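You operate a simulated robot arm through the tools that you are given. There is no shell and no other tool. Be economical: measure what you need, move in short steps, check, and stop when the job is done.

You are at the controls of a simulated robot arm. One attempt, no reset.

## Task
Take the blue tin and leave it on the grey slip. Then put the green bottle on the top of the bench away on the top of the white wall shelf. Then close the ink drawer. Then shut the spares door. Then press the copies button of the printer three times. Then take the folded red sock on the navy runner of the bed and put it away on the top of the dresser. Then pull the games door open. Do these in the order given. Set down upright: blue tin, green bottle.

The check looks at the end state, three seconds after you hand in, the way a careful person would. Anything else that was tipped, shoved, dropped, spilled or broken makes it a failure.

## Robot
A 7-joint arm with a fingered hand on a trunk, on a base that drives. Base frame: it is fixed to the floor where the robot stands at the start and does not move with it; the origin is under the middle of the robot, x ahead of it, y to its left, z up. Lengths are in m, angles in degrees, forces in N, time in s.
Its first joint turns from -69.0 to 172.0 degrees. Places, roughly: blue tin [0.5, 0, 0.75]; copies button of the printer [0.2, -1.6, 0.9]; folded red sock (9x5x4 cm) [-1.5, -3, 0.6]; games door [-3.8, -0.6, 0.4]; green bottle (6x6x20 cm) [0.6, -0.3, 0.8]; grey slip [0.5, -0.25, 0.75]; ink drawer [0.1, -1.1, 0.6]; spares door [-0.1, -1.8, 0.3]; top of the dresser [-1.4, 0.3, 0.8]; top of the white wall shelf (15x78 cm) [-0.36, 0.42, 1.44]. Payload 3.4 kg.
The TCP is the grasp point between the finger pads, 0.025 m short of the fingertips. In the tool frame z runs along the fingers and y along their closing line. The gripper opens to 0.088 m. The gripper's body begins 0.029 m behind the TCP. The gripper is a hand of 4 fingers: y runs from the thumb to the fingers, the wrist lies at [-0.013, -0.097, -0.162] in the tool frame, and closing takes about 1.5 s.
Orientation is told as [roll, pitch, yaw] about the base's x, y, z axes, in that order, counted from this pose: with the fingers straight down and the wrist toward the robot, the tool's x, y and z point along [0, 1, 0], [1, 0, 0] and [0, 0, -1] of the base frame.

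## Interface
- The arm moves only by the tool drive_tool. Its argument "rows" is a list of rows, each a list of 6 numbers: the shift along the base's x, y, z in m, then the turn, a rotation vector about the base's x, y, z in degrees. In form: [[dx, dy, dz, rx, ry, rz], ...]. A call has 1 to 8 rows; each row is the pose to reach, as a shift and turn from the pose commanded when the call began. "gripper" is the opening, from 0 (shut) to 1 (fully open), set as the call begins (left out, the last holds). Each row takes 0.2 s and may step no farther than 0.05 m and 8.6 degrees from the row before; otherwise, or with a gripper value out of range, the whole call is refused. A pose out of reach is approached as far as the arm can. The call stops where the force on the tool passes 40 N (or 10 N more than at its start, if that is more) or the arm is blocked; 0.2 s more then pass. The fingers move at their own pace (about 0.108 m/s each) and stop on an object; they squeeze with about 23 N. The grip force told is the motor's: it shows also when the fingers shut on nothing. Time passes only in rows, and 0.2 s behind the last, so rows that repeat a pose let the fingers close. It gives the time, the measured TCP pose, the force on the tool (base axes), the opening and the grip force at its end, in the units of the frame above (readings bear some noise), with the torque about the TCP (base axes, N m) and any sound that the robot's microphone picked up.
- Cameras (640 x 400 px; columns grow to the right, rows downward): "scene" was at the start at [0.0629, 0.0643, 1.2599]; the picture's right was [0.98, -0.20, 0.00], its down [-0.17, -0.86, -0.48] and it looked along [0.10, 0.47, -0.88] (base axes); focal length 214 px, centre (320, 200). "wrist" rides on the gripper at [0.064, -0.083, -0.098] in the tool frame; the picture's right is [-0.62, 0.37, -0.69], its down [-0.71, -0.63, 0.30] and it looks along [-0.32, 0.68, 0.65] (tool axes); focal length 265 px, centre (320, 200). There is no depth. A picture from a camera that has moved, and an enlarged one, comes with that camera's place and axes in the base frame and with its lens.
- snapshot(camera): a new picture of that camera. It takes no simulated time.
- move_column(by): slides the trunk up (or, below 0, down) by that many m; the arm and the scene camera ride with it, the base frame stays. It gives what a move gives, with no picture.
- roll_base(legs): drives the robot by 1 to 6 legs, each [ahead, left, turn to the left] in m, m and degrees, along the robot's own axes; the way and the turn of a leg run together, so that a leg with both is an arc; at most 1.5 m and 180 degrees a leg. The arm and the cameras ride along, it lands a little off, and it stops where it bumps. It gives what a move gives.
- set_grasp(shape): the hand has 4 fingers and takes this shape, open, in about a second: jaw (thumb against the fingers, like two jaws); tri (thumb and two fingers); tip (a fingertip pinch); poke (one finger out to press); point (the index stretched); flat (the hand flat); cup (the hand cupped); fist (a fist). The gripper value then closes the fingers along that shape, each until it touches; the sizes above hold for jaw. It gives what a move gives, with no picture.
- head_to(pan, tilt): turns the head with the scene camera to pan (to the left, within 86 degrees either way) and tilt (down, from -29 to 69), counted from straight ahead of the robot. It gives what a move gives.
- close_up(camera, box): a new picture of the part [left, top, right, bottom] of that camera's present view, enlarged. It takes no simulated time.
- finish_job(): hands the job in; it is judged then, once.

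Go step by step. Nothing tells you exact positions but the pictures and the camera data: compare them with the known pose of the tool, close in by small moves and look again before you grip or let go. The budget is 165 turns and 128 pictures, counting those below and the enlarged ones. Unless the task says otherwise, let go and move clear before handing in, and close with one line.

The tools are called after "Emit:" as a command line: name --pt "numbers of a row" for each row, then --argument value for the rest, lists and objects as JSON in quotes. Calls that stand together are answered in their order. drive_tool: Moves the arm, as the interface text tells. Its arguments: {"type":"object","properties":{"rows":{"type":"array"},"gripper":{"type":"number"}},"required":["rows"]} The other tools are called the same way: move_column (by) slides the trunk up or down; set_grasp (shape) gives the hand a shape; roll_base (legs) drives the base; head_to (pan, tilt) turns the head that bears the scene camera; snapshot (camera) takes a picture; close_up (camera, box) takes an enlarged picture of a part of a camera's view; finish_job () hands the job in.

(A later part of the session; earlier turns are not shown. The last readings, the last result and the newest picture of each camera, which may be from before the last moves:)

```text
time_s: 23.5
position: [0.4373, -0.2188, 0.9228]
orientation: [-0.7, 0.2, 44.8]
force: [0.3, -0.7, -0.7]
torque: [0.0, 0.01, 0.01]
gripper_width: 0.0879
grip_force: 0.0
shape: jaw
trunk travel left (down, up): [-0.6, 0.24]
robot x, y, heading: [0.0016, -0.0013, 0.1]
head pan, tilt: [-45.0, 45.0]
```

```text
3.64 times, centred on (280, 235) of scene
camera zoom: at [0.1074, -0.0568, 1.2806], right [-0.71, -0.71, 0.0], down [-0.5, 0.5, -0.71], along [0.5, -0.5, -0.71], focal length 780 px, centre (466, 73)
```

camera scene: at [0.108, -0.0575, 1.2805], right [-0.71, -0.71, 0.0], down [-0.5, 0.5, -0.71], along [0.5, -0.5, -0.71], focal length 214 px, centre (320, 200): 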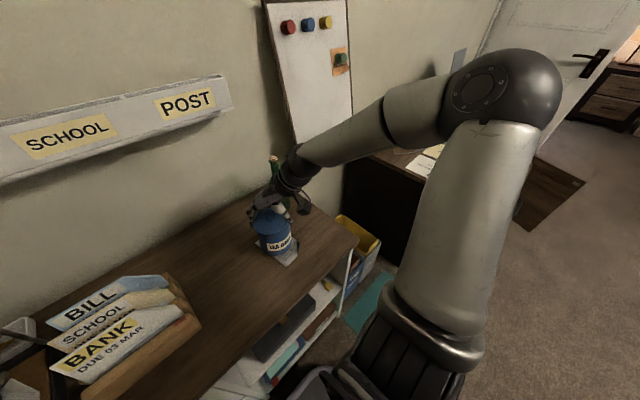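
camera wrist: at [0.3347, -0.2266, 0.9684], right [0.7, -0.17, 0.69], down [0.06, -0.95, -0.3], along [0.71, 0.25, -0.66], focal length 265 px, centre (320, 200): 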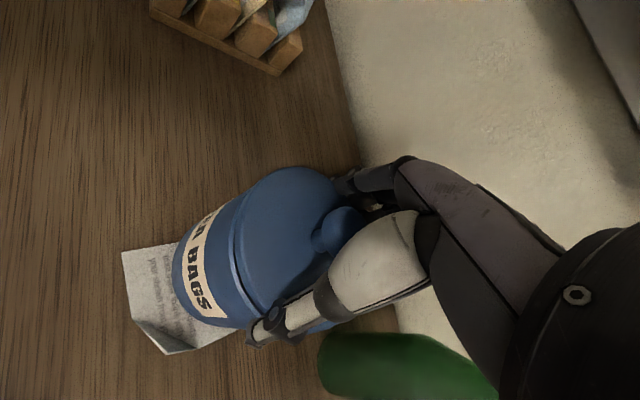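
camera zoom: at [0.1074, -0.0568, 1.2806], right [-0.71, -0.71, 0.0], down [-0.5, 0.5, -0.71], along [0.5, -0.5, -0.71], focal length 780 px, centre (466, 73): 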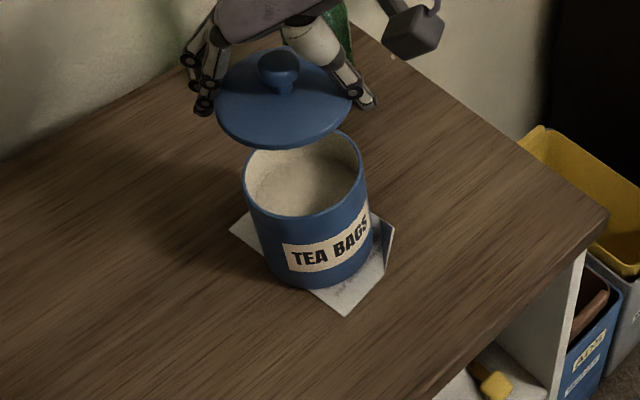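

The lid stayed wedged between the open fingers and came up; the body stands well on the slip. I lower the lid straight back on and press to snap it.

Emit:
drive_tool --pt "0 0 -0.03 0 0 0" --pt "0 0 -0.055 0 0 0" --pt "0 0 -0.068 0 0 0" --pt "0 0 -0.074 0 0 0" --pt "0 0 -0.079 0 0 0"

Emit:
close_up --camera "wrist" --box '[60, 120, 460, 370]'

Emit:
close_up --camera "scene" --box '[235, 190, 325, 270]'

```text
time_s: 24.7
position: [0.4367, -0.2184, 0.8447]
orientation: [-0.7, 0.2, 44.8]
force: [0.2, -0.5, 9.9]
torque: [-0.25, 0.22, -0.01]
gripper_width: 0.0881
grip_force: 0.2
shape: jaw
trunk travel left (down, up): [-0.6, 0.24]
robot x, y, heading: [-0.0014, -0.0013, -0.1]
head pan, tilt: [-45.0, 45.0]
heard: snap
```

```text
1.60 times, centred on (260, 245) of wrist
camera zoom: at [0.3307, -0.2301, 0.942], right [0.69, -0.17, 0.7], down [0.06, -0.95, -0.29], along [0.72, 0.24, -0.65], focal length 425 px, centre (416, 128)
```

zoom: 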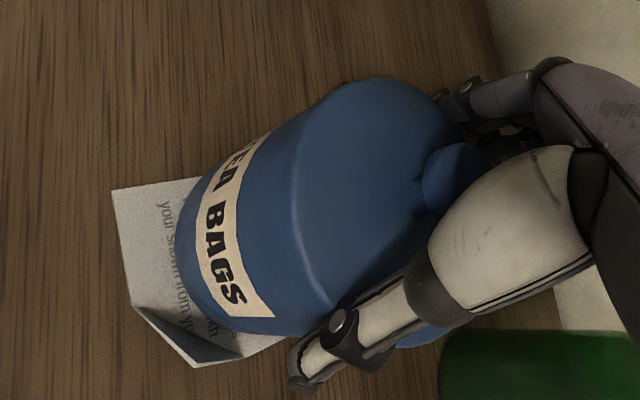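

```text
5.00 times, centred on (280, 230) of scene
camera zoom: at [0.1061, -0.0569, 1.281], right [-0.71, -0.71, 0.0], down [-0.5, 0.5, -0.71], along [0.5, -0.5, -0.71], focal length 1072 px, centre (520, 50)
```

zoom: 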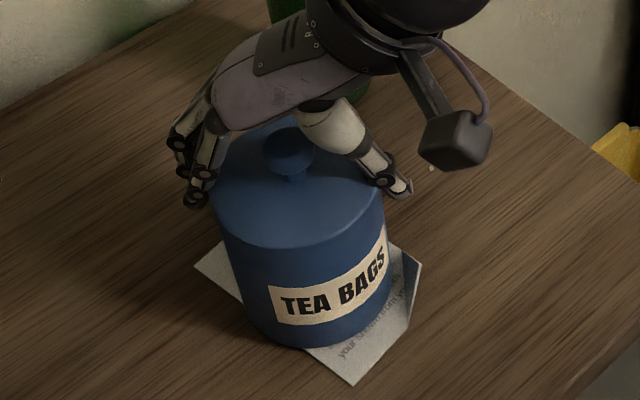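

It snapped on. I rise gently and check that the lid stays.

Emit:
drive_tool --pt "0 0 0.008 0 0 0" --pt "0 0 0.016 0 0 0" --pt "0 0 0.025 0 0 0"

Emit:
close_up --camera "scene" --box '[235, 190, 325, 270]'

```text
time_s: 25.5
position: [0.4372, -0.219, 0.8696]
orientation: [-0.6, 0.3, 44.7]
force: [-0.4, 0.1, 0.3]
torque: [-0.02, -0.02, 0.03]
gripper_width: 0.0878
grip_force: 0.0
shape: jaw
trunk travel left (down, up): [-0.6, 0.24]
robot x, y, heading: [-0.0027, 0.0021, -0.1]
head pan, tilt: [-45.0, 45.0]
heard: snap
```

```text
5.00 times, centred on (280, 230) of scene
camera zoom: at [0.1075, -0.0575, 1.2806], right [-0.71, -0.71, 0.0], down [-0.5, 0.5, -0.71], along [0.5, -0.5, -0.71], focal length 1072 px, centre (520, 50)
```

zoom: 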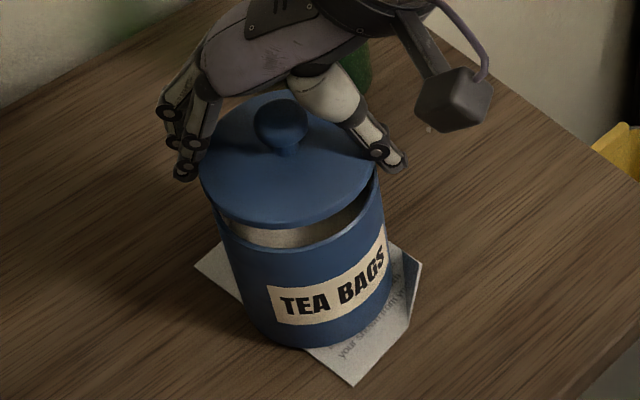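

The fingers' inner phalanges wedge the lid. I press it on again, then straighten the hand ("flat") so it lets the lid go.

Emit:
drive_tool --pt "0 0 -0.01 0 0 0" --pt "0 0 -0.018 0 0 0" --pt "0 0 -0.022 0 0 0" --pt "0 0 -0.026 0 0 0"

Emit:
set_grasp --shape "flat"

Emit:
close_up --camera "scene" --box '[235, 190, 325, 270]'

```text
time_s: 26.5
position: [0.4368, -0.2185, 0.845]
orientation: [-0.8, 0.0, 44.7]
force: [0.1, -1.2, 14.3]
torque: [-0.21, 0.25, 0.01]
gripper_width: 0.0879
grip_force: 0.0
shape: jaw
trunk travel left (down, up): [-0.6, 0.24]
robot x, y, heading: [0.0015, -0.0015, 0.1]
head pan, tilt: [-45.0, 45.0]
heard: snap
```

```text
time_s: 27.4
position: [0.4354, -0.2189, 0.8429]
orientation: [-0.6, 0.3, 44.9]
force: [-0.3, 0.2, 0.5]
torque: [-0.01, -0.03, 0.04]
gripper_width: 0.0805
grip_force: 0.0
shape: flat
trunk travel left (down, up): [-0.6, 0.24]
robot x, y, heading: [0.0015, -0.0027, -0.2]
head pan, tilt: [-45.0, 45.0]
heard: snap
```

```text
5.00 times, centred on (280, 230) of scene
camera zoom: at [0.1074, -0.0573, 1.2806], right [-0.71, -0.71, 0.0], down [-0.5, 0.5, -0.71], along [0.5, -0.5, -0.71], focal length 1072 px, centre (520, 50)
```

zoom: 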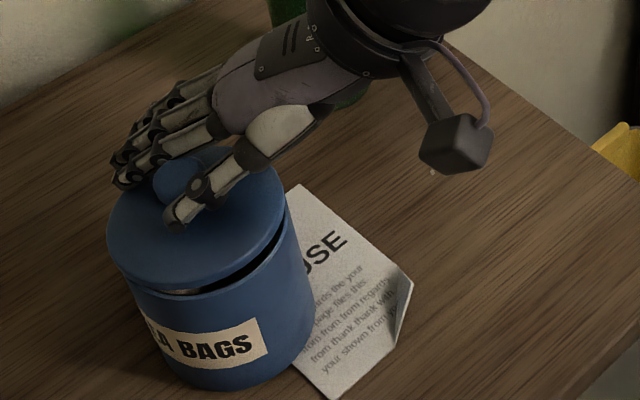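

Straightening the thumb slid the tin a few cm off the slip, still upright; the slip did not move. I rise clear, return to jaw shape and look.

Emit:
drive_tool --pt "0 0 0.03 0 0 0" --pt "0 0 0.07 0 0 0" --pt "0 0 0.11 0 0 0"

Emit:
set_grasp --shape "jaw"

Emit:
snapshot --camera "wrist"

Emit:
close_up --camera "scene" --box '[210, 160, 350, 280]'

```text
time_s: 28.2
position: [0.4347, -0.2178, 0.9537]
orientation: [-0.8, 0.3, 44.9]
force: [0.4, -0.1, -0.4]
torque: [-0.04, 0.03, 0.0]
gripper_width: 0.0806
grip_force: 0.0
shape: flat
trunk travel left (down, up): [-0.6, 0.24]
robot x, y, heading: [0.0015, -0.0012, -0.1]
head pan, tilt: [-45.0, 45.0]
```

```text
time_s: 29.1
position: [0.434, -0.2194, 0.9522]
orientation: [-0.6, 0.3, 44.8]
force: [0.8, 0.0, -0.2]
torque: [0.0, -0.01, 0.01]
gripper_width: 0.0879
grip_force: 0.1
shape: jaw
trunk travel left (down, up): [-0.6, 0.24]
robot x, y, heading: [0.002, 0.0031, -0.1]
head pan, tilt: [-45.0, 45.0]
```

```text
82 pictures are left
camera wrist: at [0.3301, -0.2298, 1.049], right [0.7, -0.17, 0.7], down [0.06, -0.95, -0.29], along [0.72, 0.24, -0.65], focal length 265 px, centre (320, 200)
```

wrist: 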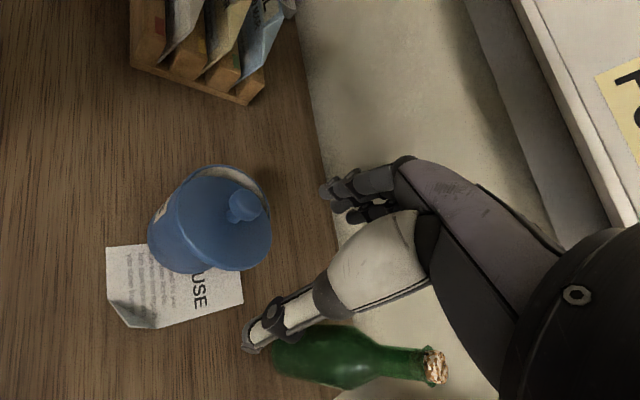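

```text
3.33 times, centred on (280, 220) of scene
camera zoom: at [0.1076, -0.0574, 1.2806], right [-0.71, -0.71, 0.0], down [-0.5, 0.5, -0.71], along [0.5, -0.5, -0.71], focal length 715 px, centre (453, 133)
```

zoom: 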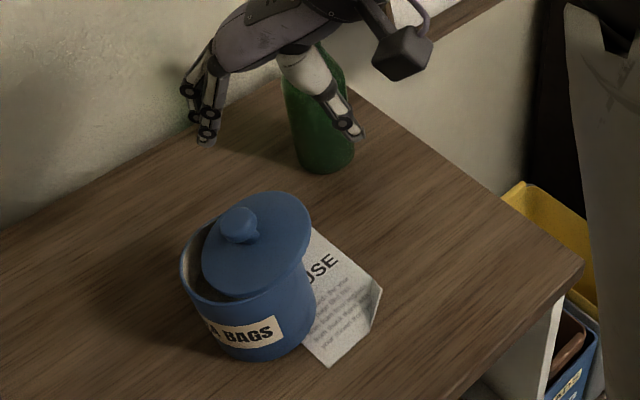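

The lid now lies shifted on the tin, the body about (0.46, −0.153). I'll take the knob at about (0.44, −0.173, 0.868), re-seat the lid, then slide the tin back by the knob.

Emit:
drive_tool --pt "0.003 0.023 0 0.6 -0.3 0" --pt "0.006 0.046 -0.01 0.6 -0.3 0" --pt "0.006 0.046 -0.03 0.6 -0.3 0" --gripper 0.7

Emit:
close_up --camera "wrist" --box '[100, 130, 420, 330]'

Emit:
close_up --camera "scene" --box '[215, 170, 325, 270]'

```text
time_s: 29.9
position: [0.4428, -0.1736, 0.9224]
orientation: [-0.4, -0.4, 44.7]
force: [-0.4, 0.0, 0.1]
torque: [-0.01, 0.0, 0.01]
gripper_width: 0.062
grip_force: 0.0
shape: jaw
trunk travel left (down, up): [-0.6, 0.24]
robot x, y, heading: [-0.0011, -0.0028, -0.1]
head pan, tilt: [-45.0, 45.0]
```

```text
2.00 times, centred on (260, 230) of wrist
camera zoom: at [0.3371, -0.1853, 1.0188], right [0.69, -0.18, 0.7], down [0.06, -0.95, -0.3], along [0.72, 0.25, -0.65], focal length 531 px, centre (440, 140)
```

zoom: 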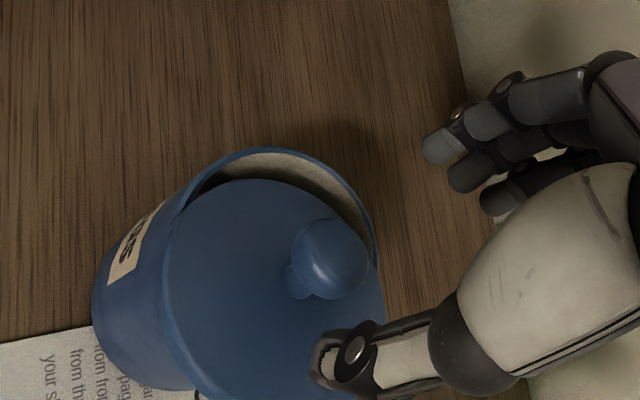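

```text
4.00 times, centred on (270, 220) of scene
camera zoom: at [0.1079, -0.0586, 1.2805], right [-0.71, -0.71, 0.0], down [-0.5, 0.5, -0.71], along [0.5, -0.5, -0.71], focal length 858 px, centre (520, 120)
```

zoom: 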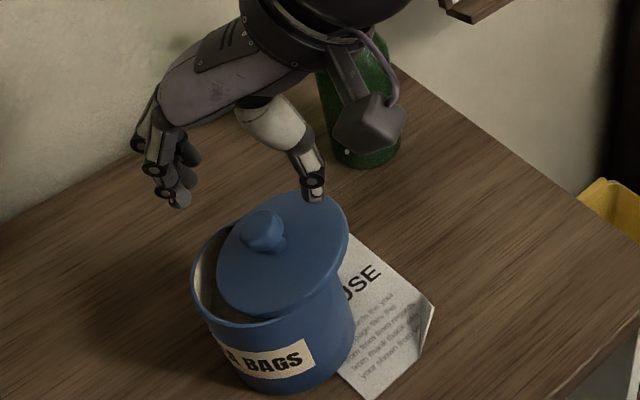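

The lid is tilted about 10°, knob top at (0.436, −0.173, 0.876). I tilt the hand to match, descend, and close on the knob.

Emit:
drive_tool --pt "-0.004 -0.001 -0.01 -3 3 0" --pt "-0.007 -0.002 -0.025 -5.5 5.5 0" --pt "-0.007 -0.002 -0.035 -5.5 5.5 0" --pt "-0.007 -0.002 -0.041 -5.5 5.5 0"

Emit:
close_up --camera "scene" --box '[215, 170, 325, 270]'

```text
time_s: 30.9
position: [0.4356, -0.1749, 0.8813]
orientation: [-0.5, 7.3, 44.8]
force: [0.2, 0.3, -0.1]
torque: [0.0, 0.01, 0.03]
gripper_width: 0.062
grip_force: 0.1
shape: jaw
trunk travel left (down, up): [-0.6, 0.24]
robot x, y, heading: [0.0021, -0.0003, -0.4]
head pan, tilt: [-45.0, 45.0]
```

```text
4.00 times, centred on (270, 220) of scene
camera zoom: at [0.1077, -0.0576, 1.2806], right [-0.71, -0.71, 0.0], down [-0.5, 0.5, -0.71], along [0.5, -0.5, -0.71], focal length 858 px, centre (520, 120)
```

zoom: 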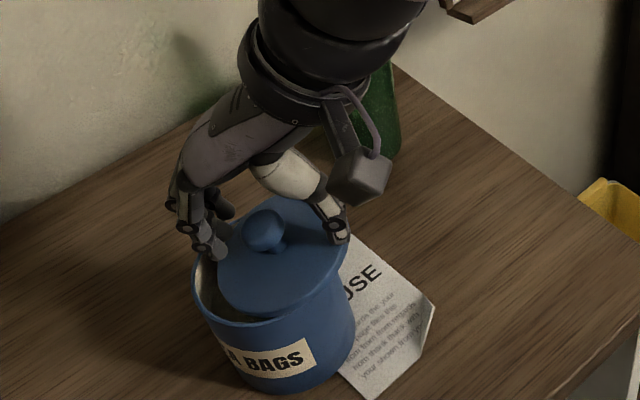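

The fingers straddle the knob. I close and lift slightly.

Emit:
drive_tool --pt "0 0 0 0 0 0" --pt "0 0 0 0 0 0" --pt "0 0 0 0 0 0" --pt "0 0 0 0 0 0" --pt "0 0 0 0 0 0" --pt "0 0 0 0 0 0" --pt "0 0 0.03 0 0 0" --gripper 0

Emit:
drive_tool --pt "0 0 0.01 2.7 -2.7 0" --pt "0 0 0.02 5.5 -5.5 0"

Emit:
close_up --camera "scene" --box '[215, 160, 325, 270]'

Emit:
close_up --camera "wrist" --box '[60, 120, 460, 370]'

```text
time_s: 32.5
position: [0.4362, -0.1744, 0.9122]
orientation: [-0.5, 7.4, 44.7]
force: [-0.6, 0.3, -1.1]
torque: [-0.02, -0.01, 0.0]
gripper_width: 0.015
grip_force: 23.0
shape: jaw
trunk travel left (down, up): [-0.6, 0.24]
robot x, y, heading: [-0.0001, 0.0004, -0.0]
head pan, tilt: [-45.0, 45.0]
```

```text
time_s: 33.1
position: [0.4354, -0.1763, 0.9336]
orientation: [-0.5, -0.4, 44.7]
force: [0.5, 0.0, -0.5]
torque: [0.0, 0.03, 0.0]
gripper_width: 0.0144
grip_force: 22.9
shape: jaw
trunk travel left (down, up): [-0.6, 0.24]
robot x, y, heading: [-0.0031, 0.0021, -0.1]
head pan, tilt: [-45.0, 45.0]
```

```text
3.64 times, centred on (270, 215) of scene
camera zoom: at [0.1076, -0.0581, 1.2806], right [-0.71, -0.71, 0.0], down [-0.5, 0.5, -0.71], along [0.5, -0.5, -0.71], focal length 780 px, centre (502, 146)
```

zoom: 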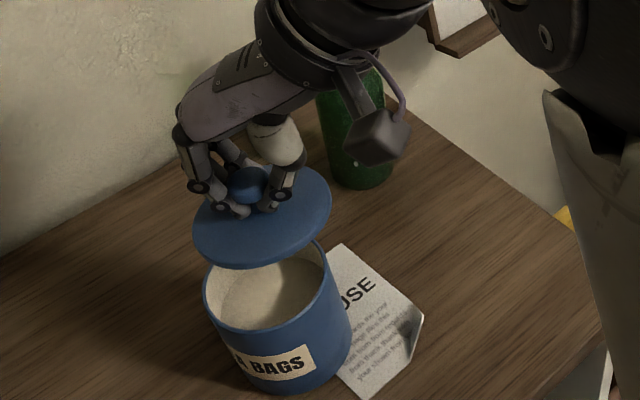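

```text
1.60 times, centred on (260, 245) of wrist
camera zoom: at [0.3301, -0.1879, 1.0285], right [0.69, -0.18, 0.7], down [0.06, -0.95, -0.3], along [0.72, 0.25, -0.65], focal length 425 px, centre (416, 128)
```

zoom: 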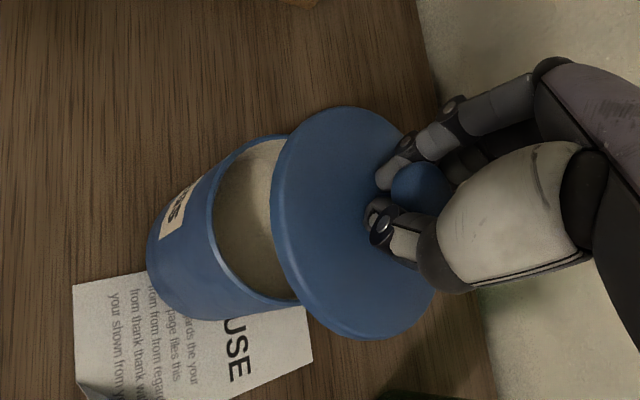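

The lid is held level at the TCP; the body's centre is about (+11, +8) mm from it. I align and lower near the rim.

Emit:
drive_tool --pt "0.011 0.0085 0 0 0 0" --pt "0.011 0.0085 -0.03 0 0 0" --pt "0.011 0.0085 -0.052 0 0 0"

Emit:
close_up --camera "scene" --box '[225, 190, 315, 270]'

Emit:
close_up --camera "wrist" --box '[100, 150, 420, 350]'

```text
time_s: 33.9
position: [0.4469, -0.1672, 0.8805]
orientation: [-0.5, -0.3, 44.9]
force: [-1.1, -0.1, 1.1]
torque: [-0.03, -0.01, 0.0]
gripper_width: 0.0148
grip_force: 22.9
shape: jaw
trunk travel left (down, up): [-0.6, 0.24]
robot x, y, heading: [-0.0015, 0.0017, -0.2]
head pan, tilt: [-45.0, 45.0]
```

```text
5.00 times, centred on (270, 230) of scene
camera zoom: at [0.1074, -0.0577, 1.2807], right [-0.71, -0.71, 0.0], down [-0.5, 0.5, -0.71], along [0.5, -0.5, -0.71], focal length 1072 px, centre (570, 50)
```

zoom: 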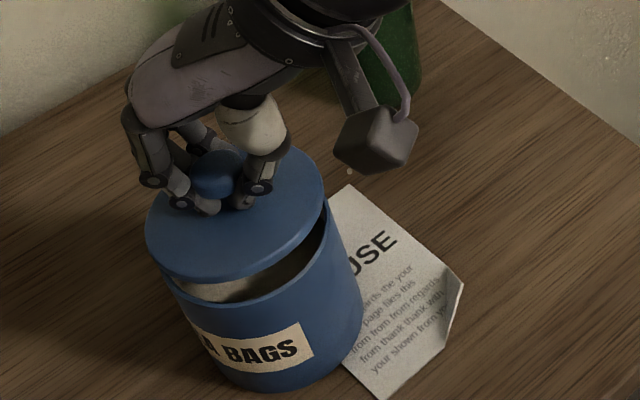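

```text
2.00 times, centred on (260, 250) of wrist
camera zoom: at [0.3414, -0.1787, 0.9769], right [0.69, -0.18, 0.7], down [0.06, -0.95, -0.3], along [0.72, 0.25, -0.65], focal length 531 px, centre (440, 100)
```

zoom: 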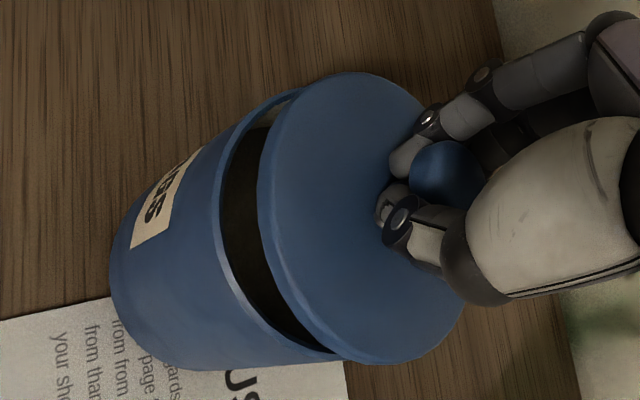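

Alignment looks right. I lower and press until it snaps.

Emit:
drive_tool --pt "0 0 -0.006 0 0 0" --pt "0 0 -0.01 0 0 0" --pt "0 0 -0.014 0 0 0" --pt "0 0 -0.017 0 0 0"

Emit:
close_up --camera "wrist" --box '[100, 150, 420, 350]'

```text
time_s: 34.9
position: [0.4457, -0.1645, 0.8688]
orientation: [-0.9, -0.8, 44.6]
force: [-0.9, 2.7, 37.0]
torque: [0.25, -0.35, 0.06]
gripper_width: 0.0164
grip_force: 22.8
shape: jaw
trunk travel left (down, up): [-0.6, 0.24]
robot x, y, heading: [0.0018, 0.0004, -0.2]
head pan, tilt: [-45.0, 45.0]
```

```text
2.00 times, centred on (260, 250) of wrist
camera zoom: at [0.3383, -0.177, 0.9634], right [0.68, -0.18, 0.71], down [0.06, -0.95, -0.3], along [0.73, 0.25, -0.64], focal length 531 px, centre (440, 100)
```

zoom: 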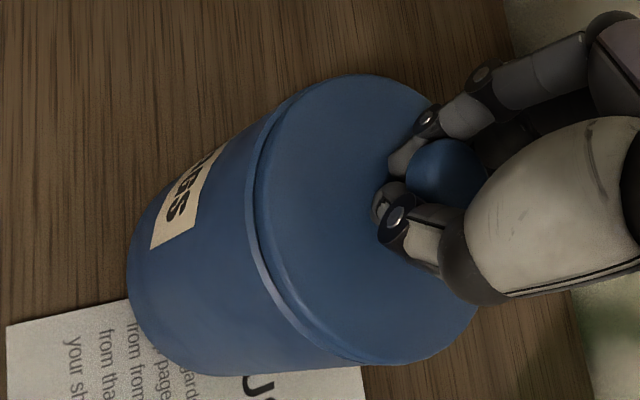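

The lid must go about 3 mm toward −x. I ease up, shift, and press.

Emit:
drive_tool --pt "0 0 0.006 0.5 0.4 0" --pt "-0.0035 -0.0015 0.006 0.5 0.4 0" --pt "-0.0035 -0.0015 0.0 0.5 0.4 0" --pt "-0.0035 -0.0015 -0.0003 0.5 0.4 0"

Emit:
close_up --camera "wrist" --box '[100, 150, 420, 350]'

```text
time_s: 36.1
position: [0.4428, -0.1671, 0.8686]
orientation: [-0.5, -1.1, 44.8]
force: [-4.5, 1.5, 22.0]
torque: [0.16, -0.16, 0.07]
gripper_width: 0.0168
grip_force: 22.8
shape: jaw
trunk travel left (down, up): [-0.6, 0.24]
robot x, y, heading: [0.0014, -0.0011, 0.0]
head pan, tilt: [-45.0, 45.0]
heard: snap
stopped in row 4: the force on the tool passed its limit (the readings are from after the stop); the commanded pose is now the measured one
```

```text
2.00 times, centred on (260, 250) of wrist
camera zoom: at [0.3365, -0.1803, 0.9632], right [0.69, -0.19, 0.7], down [0.06, -0.95, -0.31], along [0.73, 0.26, -0.64], focal length 531 px, centre (440, 100)
```

zoom: 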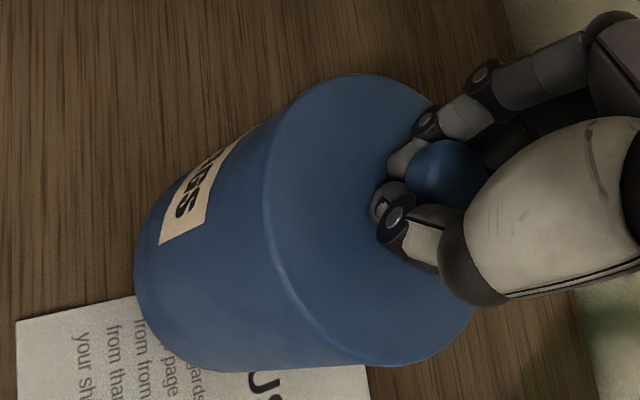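

Seated. I ease off to light pressure, then slide the tin by the knob toward the slip centre.

Emit:
drive_tool --pt "0 0 0.001 0 0 0" --pt "0 0 0.0015 0 0 0"

Emit:
drive_tool --pt "-0.001 -0.01 0 0 0 0" --pt "-0.002 -0.02 0 0 0 0"

Emit:
close_up --camera "wrist" --box '[60, 150, 460, 400]'

```text
time_s: 36.7
position: [0.4426, -0.167, 0.8676]
orientation: [-0.3, -0.8, 44.6]
force: [-1.8, 2.8, 21.8]
torque: [0.21, -0.37, 0.04]
gripper_width: 0.017
grip_force: 22.9
shape: jaw
trunk travel left (down, up): [-0.6, 0.24]
robot x, y, heading: [-0.0047, -0.0016, -0.1]
head pan, tilt: [-45.0, 45.0]
```

```text
time_s: 37.3
position: [0.4414, -0.1877, 0.8693]
orientation: [-0.3, -0.8, 44.8]
force: [0.1, 8.8, 25.0]
torque: [0.57, -0.4, 0.14]
gripper_width: 0.0168
grip_force: 23.1
shape: jaw
trunk travel left (down, up): [-0.6, 0.24]
robot x, y, heading: [-0.002, 0.0018, 0.1]
head pan, tilt: [-45.0, 45.0]
```

```text
1.60 times, centred on (260, 275) of wrist
camera zoom: at [0.3351, -0.1992, 0.9645], right [0.69, -0.19, 0.7], down [0.06, -0.95, -0.31], along [0.72, 0.25, -0.64], focal length 425 px, centre (416, 80)
```

zoom: 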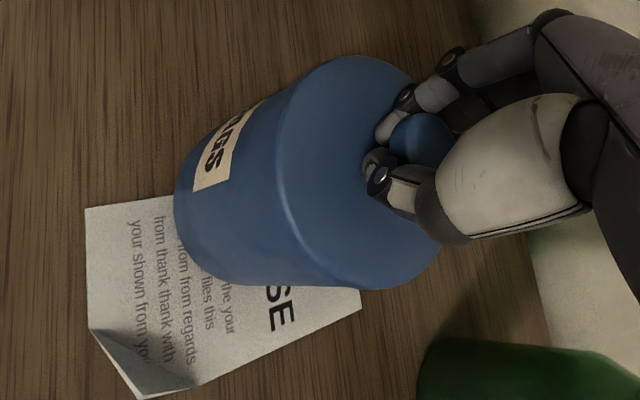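

The tin slides well and the slip stays. I continue to the slip's centre.

Emit:
drive_tool --pt "0 0 0.001 0 0 0" --pt "-0.001 -0.01 0.001 0 0 0" --pt "-0.003 -0.02 0.001 0 0 0" --pt "-0.004 -0.031 0.001 0 0 0"

Emit:
close_up --camera "scene" --box '[225, 180, 325, 270]'

```text
time_s: 38.3
position: [0.4377, -0.2179, 0.8686]
orientation: [-0.3, -0.8, 44.7]
force: [2.0, 8.7, 22.3]
torque: [0.51, -0.43, 0.11]
gripper_width: 0.0171
grip_force: 23.0
shape: jaw
trunk travel left (down, up): [-0.6, 0.24]
robot x, y, heading: [-0.0, -0.0004, -0.2]
head pan, tilt: [-45.0, 45.0]
```

```text
4.44 times, centred on (275, 225) of scene
camera zoom: at [0.1048, -0.0547, 1.281], right [-0.71, -0.71, 0.0], down [-0.5, 0.5, -0.71], along [0.5, -0.5, -0.7], focal length 953 px, centre (520, 89)
```

zoom: 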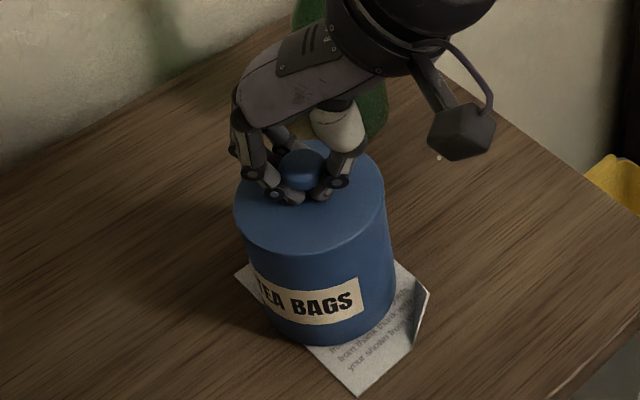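

The tin, lid on, stands on the slip. I relax the pressure, open, and rise.

Emit:
drive_tool --pt "0 0.001 0.003 0 0 0" --pt "0 0.001 0.003 0 0 0" --pt "0 0.001 0.003 0 0 0" --pt "0 0.001 0.003 0 0 0" --pt "0 0.001 0.02 0 0 0" --pt "0 0.001 0.06 0 0 0" --pt "0 0.001 0.11 0 0 0" --gripper 0.7

Emit:
snapshot --camera "wrist"

Emit:
snapshot --camera "scene"

```text
time_s: 39.9
position: [0.4396, -0.218, 0.9794]
orientation: [-0.2, -0.6, 44.7]
force: [-0.5, 0.6, 1.1]
torque: [0.05, 0.01, 0.0]
gripper_width: 0.0613
grip_force: 0.1
shape: jaw
trunk travel left (down, up): [-0.6, 0.24]
robot x, y, heading: [-0.0017, -0.0012, -0.2]
head pan, tilt: [-45.0, 45.0]
```

```text
69 pictures are left
camera wrist: at [0.3335, -0.231, 1.0748], right [0.69, -0.19, 0.7], down [0.06, -0.95, -0.31], along [0.72, 0.25, -0.64], focal length 265 px, centre (320, 200)
```

wrist: 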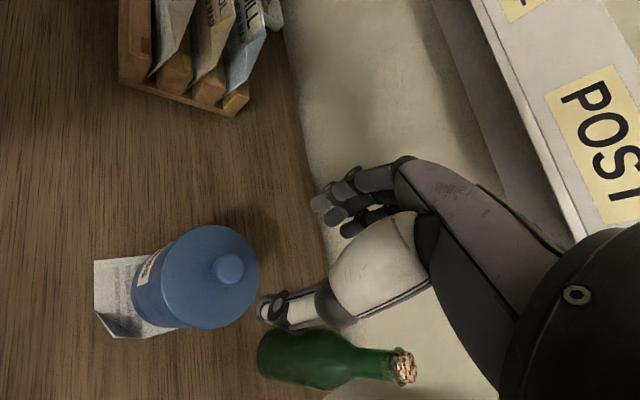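

```text
68 pictures are left
camera scene: at [0.1072, -0.0565, 1.2806], right [-0.71, -0.71, 0.0], down [-0.5, 0.5, -0.71], along [0.5, -0.5, -0.71], focal length 214 px, centre (320, 200)
```

scene: 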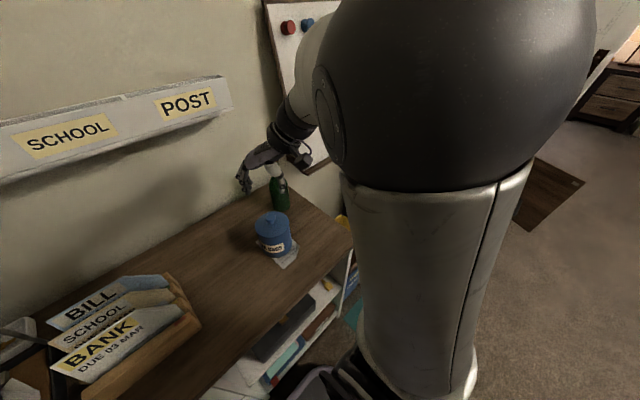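

The tin is done. The bottle stands at about (0.555, −0.316). Before taking it I look toward the shelf on the left.

Emit:
head_to --pan 86 --tilt -15

Emit:
drive_tool --pt "0 0 0.02 0 0 -7.5" --pt "0.01 -0.005 0.03 0 0 -15" --pt "0.02 -0.02 0.04 0 0 -22.5" --pt "0.03 -0.03 0.05 0 0 -30" --pt "0.03 -0.03 0.06 0 0 -37.5" --pt "0.03 -0.03 0.07 0 0 -45" --gripper 1

Emit:
snapshot --camera "scene"

```text
time_s: 42.0
position: [0.4407, -0.2189, 0.9776]
orientation: [-0.1, -0.8, 44.5]
force: [0.0, -0.1, 0.6]
torque: [0.01, 0.01, -0.01]
gripper_width: 0.0614
grip_force: 0.1
shape: jaw
trunk travel left (down, up): [-0.6, 0.24]
robot x, y, heading: [0.002, -0.003, -0.1]
head pan, tilt: [85.9, -15.0]
```

```text
time_s: 43.4
position: [0.4686, -0.2496, 1.0478]
orientation: [-0.1, -0.7, -0.5]
force: [0.0, 0.5, -0.5]
torque: [0.03, 0.01, 0.02]
gripper_width: 0.0877
grip_force: 0.0
shape: jaw
trunk travel left (down, up): [-0.6, 0.24]
robot x, y, heading: [0.0011, -0.0002, 0.1]
head pan, tilt: [85.9, -15.0]
```

```text
67 pictures are left
camera scene: at [0.0558, 0.0806, 1.374], right [1.0, -0.07, 0.0], down [0.02, 0.26, -0.97], along [0.07, 0.96, 0.26], focal length 214 px, centre (320, 200)
```

scene: 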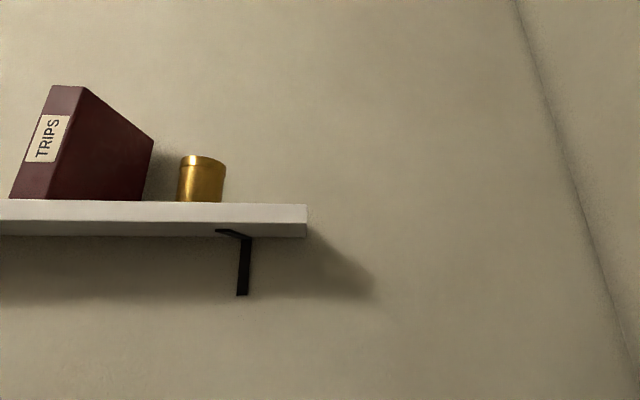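

The shelf's right end has free room right of the brass canister (x from about −0.07 to 0.04). Now I go above the bottle to grip its neck from above, and check with the wrist camera.

Emit:
drive_tool --pt "0.03 -0.022 0 0 0.7 0" --pt "0.06 -0.044 -0.01 0 0.7 0" --pt "0.086 -0.066 -0.03 0 0.7 0.4" --pt "0.086 -0.066 -0.045 0 0.7 0.4" --gripper 1

Emit:
snapshot --camera "wrist"

```text
time_s: 44.4
position: [0.5557, -0.3153, 1.003]
orientation: [-0.1, -0.1, 0.0]
force: [-0.5, 0.2, 0.2]
torque: [-0.01, -0.02, 0.01]
gripper_width: 0.0877
grip_force: 0.0
shape: jaw
trunk travel left (down, up): [-0.6, 0.24]
robot x, y, heading: [-0.0009, -0.0019, -0.1]
head pan, tilt: [85.9, -15.0]
```

```text
66 pictures are left
camera wrist: at [0.4713, -0.2497, 1.0992], right [0.37, -0.62, 0.69], down [-0.63, -0.72, -0.3], along [0.68, -0.33, -0.65], focal length 265 px, centre (320, 200)
```

wrist: 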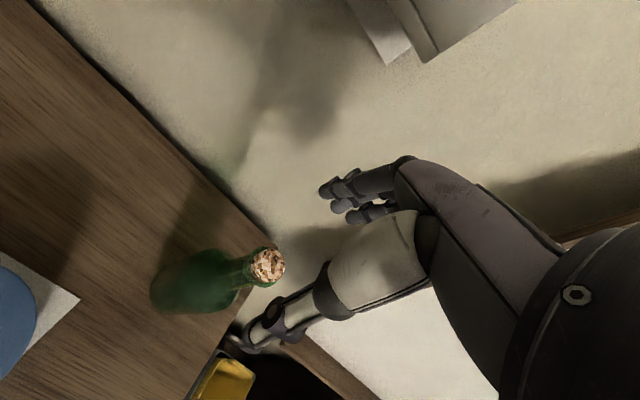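

The cork is nearly under the TCP; I correct by (−2, −4) mm, descend around the neck, and close.

Emit:
drive_tool --pt "-0.002 -0.004 -0.02 0 0 0" --pt "-0.002 -0.004 -0.045 0 0 0" --pt "-0.002 -0.004 -0.065 0 0 0" --pt "-0.002 -0.004 -0.077 0 0 0"

Emit:
drive_tool --pt "0 0 0 0 0 0" --pt "0 0 0 0 0 0" --pt "0 0 0 0 0 0" --pt "0 0 0 0 0 0" --pt "0 0 0 0 0 0" --pt "0 0 0 0 0 0" --gripper 0

Emit:
snapshot --camera "wrist"

```text
time_s: 45.4
position: [0.5528, -0.3194, 0.9254]
orientation: [-0.1, -0.1, 0.0]
force: [0.0, 0.1, -0.5]
torque: [0.02, 0.02, 0.01]
gripper_width: 0.0877
grip_force: 0.1
shape: jaw
trunk travel left (down, up): [-0.6, 0.24]
robot x, y, heading: [-0.0019, -0.0019, -0.1]
head pan, tilt: [85.9, -15.0]
```

```text
time_s: 46.8
position: [0.5537, -0.3188, 0.9245]
orientation: [0.0, 0.1, 0.0]
force: [0.2, -0.3, -0.1]
torque: [0.0, 0.0, -0.01]
gripper_width: 0.0164
grip_force: 23.7
shape: jaw
trunk travel left (down, up): [-0.6, 0.24]
robot x, y, heading: [0.0001, -0.0021, -0.1]
head pan, tilt: [85.9, -15.0]
```

```text
65 pictures are left
camera wrist: at [0.4696, -0.2541, 1.0214], right [0.37, -0.62, 0.69], down [-0.63, -0.72, -0.3], along [0.68, -0.32, -0.65], focal length 265 px, centre (320, 200)
```

wrist: 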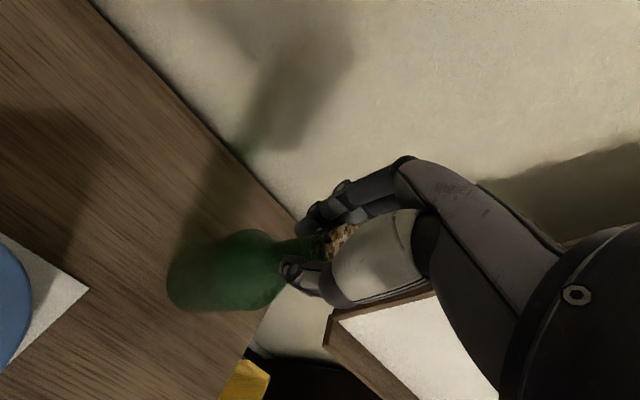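

The neck is held. I lift while drawing back slightly, clear of the wall shelf and tin.

Emit:
drive_tool --pt "0 0 0.02 0 0 0" --pt "-0.01 -0.005 0.05 0 0 0" --pt "-0.03 -0.01 0.085 0 0 0" --pt "-0.05 -0.015 0.12 0 0 0" --pt "-0.06 -0.015 0.16 0 0 0"

Emit:
move_column --by 0.24

Emit:
head_to --pan 40 --tilt 40

Emit:
snapshot --camera "wrist"

```text
time_s: 48.0
position: [0.4905, -0.3334, 1.0855]
orientation: [0.1, -0.1, 0.1]
force: [-0.2, -0.4, -2.7]
torque: [0.02, 0.01, -0.03]
gripper_width: 0.0162
grip_force: 23.0
shape: jaw
trunk travel left (down, up): [-0.6, 0.24]
robot x, y, heading: [-0.0007, -0.0003, 0.1]
head pan, tilt: [85.9, -15.0]
```

```text
time_s: 50.5
position: [0.4929, -0.3339, 1.3245]
orientation: [0.1, 0.1, 0.1]
force: [-0.3, -0.7, -2.3]
torque: [0.02, 0.01, -0.01]
gripper_width: 0.0161
grip_force: 22.8
shape: jaw
trunk travel left (down, up): [-0.84, 0.0]
robot x, y, heading: [0.0015, -0.0005, -0.0]
head pan, tilt: [85.9, -15.0]
```

```text
time_s: 51.8
position: [0.4928, -0.335, 1.3246]
orientation: [-0.1, 0.1, 0.0]
force: [-0.2, 0.0, -2.4]
torque: [0.02, 0.01, 0.01]
gripper_width: 0.0162
grip_force: 23.2
shape: jaw
trunk travel left (down, up): [-0.84, 0.0]
robot x, y, heading: [-0.0011, -0.0027, 0.1]
head pan, tilt: [40.0, 40.0]
```

```text
64 pictures are left
camera wrist: at [0.4094, -0.2688, 1.4211], right [0.37, -0.62, 0.69], down [-0.63, -0.72, -0.3], along [0.68, -0.32, -0.65], focal length 265 px, centre (320, 200)
```

wrist: 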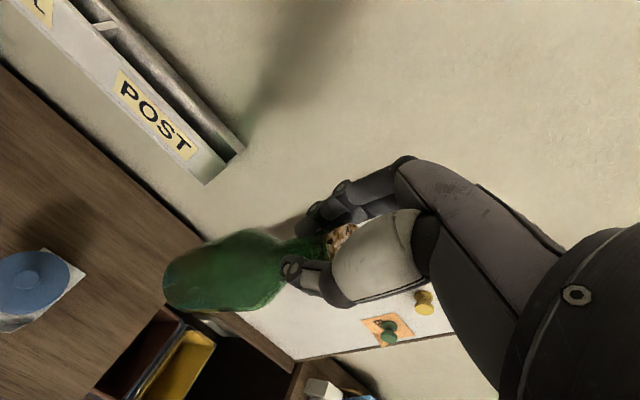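

The bottle hangs upright. I swing it left in front of the robot while rising.

Emit:
drive_tool --pt "-0.02 0.04 0.01 0 0 0" --pt "-0.035 0.085 0.02 0 0 0" --pt "-0.045 0.13 0.03 0 0 0" --pt "-0.05 0.175 0.04 0 0 6" --pt "-0.05 0.22 0.05 0 0 13" --pt "-0.05 0.265 0.06 0 0 20" --pt "-0.055 0.31 0.07 0 0 27" --pt "-0.06 0.355 0.08 0 0 34"

Emit:
drive_tool --pt "-0.01 0.04 0.02 0 0 7" --pt "-0.025 0.08 0.04 0 0 14" --pt "-0.045 0.12 0.06 0 0 21" --pt "-0.07 0.155 0.08 0 0 28" --pt "-0.1 0.185 0.1 0 0 35" --pt "-0.135 0.21 0.12 0 0 42" --pt "-0.17 0.23 0.14 0 0 49" --pt "-0.205 0.245 0.16 0 0 56"

```text
time_s: 53.5
position: [0.4903, 0.02, 1.4169]
orientation: [1.5, 1.0, 33.8]
force: [0.4, 0.3, -2.1]
torque: [0.0, 0.01, -0.02]
gripper_width: 0.0157
grip_force: 22.6
shape: jaw
out of reach, approached as far as the arm can: row 3, 4, 5, 6, 7, 8
trunk travel left (down, up): [-0.84, 0.0]
robot x, y, heading: [0.0018, 0.0009, 0.0]
head pan, tilt: [40.0, 40.0]
```

```text
time_s: 55.4
position: [0.2681, 0.2154, 1.5089]
orientation: [2.4, -0.2, 89.5]
force: [-0.3, 0.8, -3.0]
torque: [0.04, 0.05, 0.01]
gripper_width: 0.0161
grip_force: 23.5
shape: jaw
out of reach, approached as far as the arm can: row 3, 4, 5, 6, 7, 8
trunk travel left (down, up): [-0.84, 0.0]
robot x, y, heading: [0.0012, 0.0005, 0.4]
head pan, tilt: [40.0, 40.0]
```

High poses with the tool straight down are near the arm's limit. I test how high it gets at a slightly larger radius here.

Emit:
drive_tool --pt "0.03 0.0 0.03 0 0 0" --pt "0.07 0.0 0.07 0 0 0" --pt "0.1 0.0 0.1 0 0 0" --pt "0.1 0.0 0.1 0 0 0"

Emit:
head_to --pan 35 --tilt 10

Emit:
snapshot --camera "scene"

```text
refused: row 2 steps farther than a row can; nothing moved
```

```text
time_s: 56.3
position: [0.254, 0.219, 1.5165]
orientation: [0.3, -0.3, 89.7]
force: [0.0, 0.5, -2.4]
torque: [-0.01, 0.0, -0.05]
gripper_width: 0.0162
grip_force: 22.9
shape: jaw
trunk travel left (down, up): [-0.84, 0.0]
robot x, y, heading: [-0.0013, 0.0002, -0.1]
head pan, tilt: [35.0, 10.0]
```

```text
63 pictures are left
camera scene: at [0.1303, 0.0479, 1.5732], right [0.51, -0.86, 0.0], down [-0.17, -0.1, -0.98], along [0.84, 0.5, -0.2], focal length 214 px, centre (320, 200)
```

scene: 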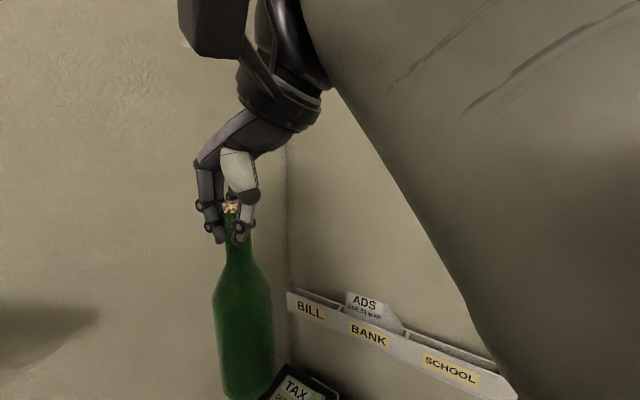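

The arm still has form left. I retry the test with allowed steps.

Emit:
drive_tool --pt "0.03 0.0 0.03 0 0 0" --pt "0.06 0.0 0.06 0 0 0" --pt "0.09 0.0 0.09 0 0 0" --pt "0.09 0.0 0.09 0 0 0"

```text
time_s: 57.3
position: [0.2867, 0.1799, 1.5232]
orientation: [-0.3, 0.1, 90.1]
force: [-0.2, 0.1, -2.4]
torque: [0.02, 0.05, 0.03]
gripper_width: 0.0158
grip_force: 22.9
shape: jaw
out of reach, approached as far as the arm can: row 1, 2, 3, 4
trunk travel left (down, up): [-0.84, 0.0]
robot x, y, heading: [0.0016, -0.0002, 0.1]
head pan, tilt: [35.0, 10.0]
```

The tool-down grip can't reach high enough, so I'll set the bottle on a free bench spot near (0.43, −0.05) and regrip it lower with the hand level. First I bring it down.

Emit:
drive_tool --pt "0 0 -0.04 0 0 -7" --pt "0 0 -0.08 0 0 -14" --pt "0.0 0 -0.12 0 0 -21" --pt "0.0 0 -0.16 0 0 -28" --pt "0.0 0 -0.2 0 0 -35" --pt "0 0 -0.2 0 0 -42"

```text
time_s: 58.7
position: [0.2886, 0.1773, 1.3242]
orientation: [-0.1, -0.2, 48.0]
force: [0.0, 0.9, -2.6]
torque: [0.01, 0.0, 0.01]
gripper_width: 0.0157
grip_force: 22.9
shape: jaw
trunk travel left (down, up): [-0.84, 0.0]
robot x, y, heading: [-0.0021, 0.0008, 0.0]
head pan, tilt: [35.0, 10.0]
```

Commands restart from the reached pose, good. I move to above (0.43, −0.05) and lower the trunk.

Emit:
drive_tool --pt "0.024 -0.038 0 0 0 -8" --pt "0.048 -0.076 0 0 0 -16" --pt "0.072 -0.114 0 0 0 -24" --pt "0.096 -0.152 0 0 0 -32" --pt "0.12 -0.19 0 0 0 -40" --pt "0.141 -0.227 0 0 0 -48"

Emit:
move_column --by -0.24

Emit:
head_to --pan 10 --tilt 45

Emit:
snapshot --camera "scene"

```text
time_s: 60.1
position: [0.4323, -0.0507, 1.3215]
orientation: [0.1, 0.0, -0.1]
force: [0.0, -1.3, -2.2]
torque: [0.05, -0.01, -0.01]
gripper_width: 0.0156
grip_force: 22.9
shape: jaw
trunk travel left (down, up): [-0.84, 0.0]
robot x, y, heading: [0.0025, 0.0031, -0.0]
head pan, tilt: [35.0, 10.0]
```

```text
time_s: 62.6
position: [0.4317, -0.0506, 1.0819]
orientation: [-0.1, 0.0, 0.0]
force: [-0.7, -0.9, -1.5]
torque: [0.03, -0.04, -0.02]
gripper_width: 0.0153
grip_force: 23.2
shape: jaw
trunk travel left (down, up): [-0.6, 0.24]
robot x, y, heading: [0.002, 0.0003, -0.2]
head pan, tilt: [35.0, 10.0]
```

```text
time_s: 63.6
position: [0.4315, -0.0495, 1.0819]
orientation: [-0.1, 0.0, 0.1]
force: [0.8, 0.6, -2.4]
torque: [0.0, -0.02, -0.01]
gripper_width: 0.0155
grip_force: 23.3
shape: jaw
trunk travel left (down, up): [-0.6, 0.24]
robot x, y, heading: [-0.0013, 0.0004, 0.1]
head pan, tilt: [10.0, 45.0]
```

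```text
62 pictures are left
camera scene: at [0.1306, 0.0141, 1.2806], right [0.17, -0.98, 0.0], down [-0.7, -0.12, -0.71], along [0.7, 0.12, -0.71], focal length 214 px, centre (320, 200)
```

scene: 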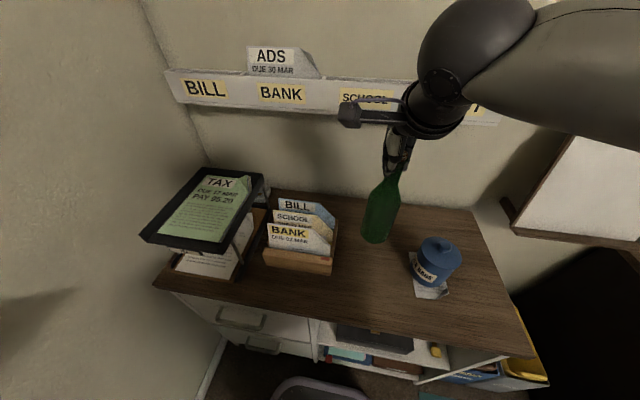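

The spot is free. I set the bottle down there.

Emit:
drive_tool --pt "0 0 -0.045 0 0 0" --pt "0 0 -0.09 0 0 0" --pt "0 0 -0.13 0 0 0" --pt "0 0 -0.148 0 0 0" --pt "0 0 -0.156 0 0 0"

```text
time_s: 64.8
position: [0.432, -0.0479, 0.9266]
orientation: [-0.2, 0.0, 0.1]
force: [-0.7, 0.3, -1.8]
torque: [-0.03, -0.01, -0.02]
gripper_width: 0.0155
grip_force: 22.8
shape: jaw
trunk travel left (down, up): [-0.6, 0.24]
robot x, y, heading: [-0.0033, -0.0011, 0.1]
head pan, tilt: [10.0, 45.0]
```

Emit:
drive_tool --pt "0 0 -0.002 0 0 0" --pt "0 0 -0.004 0 0 0"

```text
time_s: 65.4
position: [0.4307, -0.0483, 0.9258]
orientation: [0.0, -0.3, 0.1]
force: [-1.0, 1.4, 9.9]
torque: [-0.02, -0.05, 0.03]
gripper_width: 0.0156
grip_force: 23.2
shape: jaw
trunk travel left (down, up): [-0.6, 0.24]
robot x, y, heading: [0.001, -0.0003, 0.0]
head pan, tilt: [10.0, 45.0]
```

The bottle stands on the bench. I release, rise, and start turning the hand level.

Emit:
drive_tool --pt "0 0 0.001 0 0 0" --pt "0 0 0.001 0 0 0" --pt "0 0 0.001 0 0 0" --pt "0 0 0.03 0 0 0" --pt "0 0 0.07 0 0 0" --pt "0 0 0.11 0 0 0" --gripper 1

Emit:
drive_tool --pt "-0.04 0.0 0.0 0 0 8" --pt "-0.08 0.0 0.0 0 0 16" --pt "-0.12 0 0 0 0 24" --pt "-0.15 0 0 0 0 32" --pt "-0.16 0 0 0 0 40" --pt "-0.16 0 0 0 0 48" --pt "-0.16 0 0 0 0 56" --pt "-0.16 0 0 0 0 64"

Emit:
drive_tool --pt "0.0 0.0 0.0 0 0 8" --pt "0 0.0 0.0 0 0 16" --pt "0 0 0 0 0 25"

Emit:
drive_tool --pt "0.0 0.0 0.0 0 -8 0" --pt "0 0.0 0.0 0 -16 0" --pt "0 0 0 0 -24 0" --pt "0 0 0 0 -32 0" --pt "0 0 0 0 -40 0" --pt "0 0 0 0 -48 0"

```text
time_s: 66.8
position: [0.431, -0.048, 1.0332]
orientation: [-0.1, 0.1, 0.0]
force: [0.9, -0.2, 0.8]
torque: [0.01, 0.01, 0.01]
gripper_width: 0.0877
grip_force: 0.0
shape: jaw
trunk travel left (down, up): [-0.6, 0.24]
robot x, y, heading: [0.0012, -0.0016, -0.1]
head pan, tilt: [10.0, 45.0]
```

```text
time_s: 68.6
position: [0.2711, -0.0501, 1.034]
orientation: [0.1, 0.0, 64.1]
force: [0.0, 0.0, -0.2]
torque: [0.0, -0.03, 0.02]
gripper_width: 0.0879
grip_force: 0.2
shape: jaw
trunk travel left (down, up): [-0.6, 0.24]
robot x, y, heading: [0.0022, 0.0012, 0.1]
head pan, tilt: [10.0, 45.0]
```

```text
refused: row 3 steps farther than a row can; nothing moved
```

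```text
time_s: 70.0
position: [0.3005, -0.0418, 1.1048]
orientation: [-45.0, -18.9, 72.0]
force: [0.5, 0.4, 0.7]
torque: [-0.01, 0.0, -0.01]
gripper_width: 0.0876
grip_force: 0.1
shape: jaw
out of reach, approached as far as the arm can: row 3, 4, 5, 6
trunk travel left (down, up): [-0.6, 0.24]
robot x, y, heading: [0.001, 0.0008, -0.1]
head pan, tilt: [10.0, 45.0]
```

The hand is tilted 48° but its closing line is not yet level. I turn it 26° about its own axis, moving a little outward.

Emit:
drive_tool --pt "0.0 0.01 0.0 -4.8 0 4.35" --pt "0 0.02 0.0 -9.6 0 8.7" --pt "0 0.03 0 -14.5 0 13" --pt "0 0.03 0 -19.3 0 17.4"

Emit:
snapshot --camera "scene"

```text
time_s: 71.0
position: [0.3029, -0.0101, 1.1043]
orientation: [-48.1, 0.1, 90.1]
force: [0.2, 0.7, 0.9]
torque: [-0.02, -0.01, 0.02]
gripper_width: 0.0877
grip_force: 0.1
shape: jaw
trunk travel left (down, up): [-0.6, 0.24]
robot x, y, heading: [0.0003, 0.0019, -0.1]
head pan, tilt: [10.0, 45.0]
```

```text
61 pictures are left
camera scene: at [0.1303, 0.0139, 1.2806], right [0.17, -0.98, 0.0], down [-0.7, -0.12, -0.71], along [0.7, 0.12, -0.71], focal length 214 px, centre (320, 200)
```

scene: 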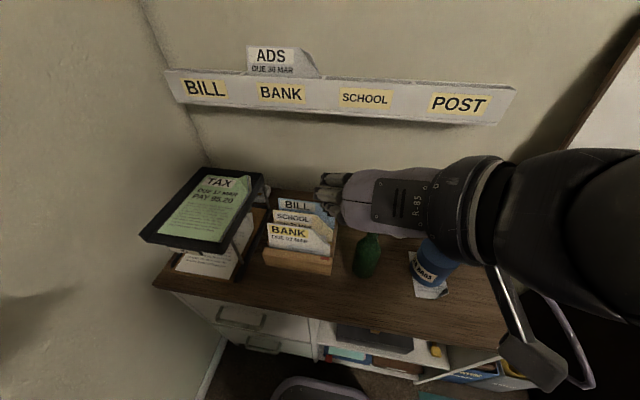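

I test whether this tilt reaches high enough (needs about z 1.28 at this trunk height).

Emit:
drive_tool --pt "0.02 0.0 0.045 0 -4 0" --pt "0.04 0 0.09 0 -8 0" --pt "0.06 0 0.13 0 -12 0" --pt "0.08 0 0.17 0 -16 0" --pt "0.1 0 0.2 0 -20 0" --pt "0.1 0 0.23 0 -22 0"

```text
time_s: 72.4
position: [0.4, -0.0103, 1.3357]
orientation: [-70.1, -0.1, 90.0]
force: [0.6, 0.0, 0.4]
torque: [0.04, -0.02, 0.0]
gripper_width: 0.0877
grip_force: 0.1
shape: jaw
trunk travel left (down, up): [-0.6, 0.24]
robot x, y, heading: [0.0, 0.0009, 0.1]
head pan, tilt: [10.0, 45.0]
```

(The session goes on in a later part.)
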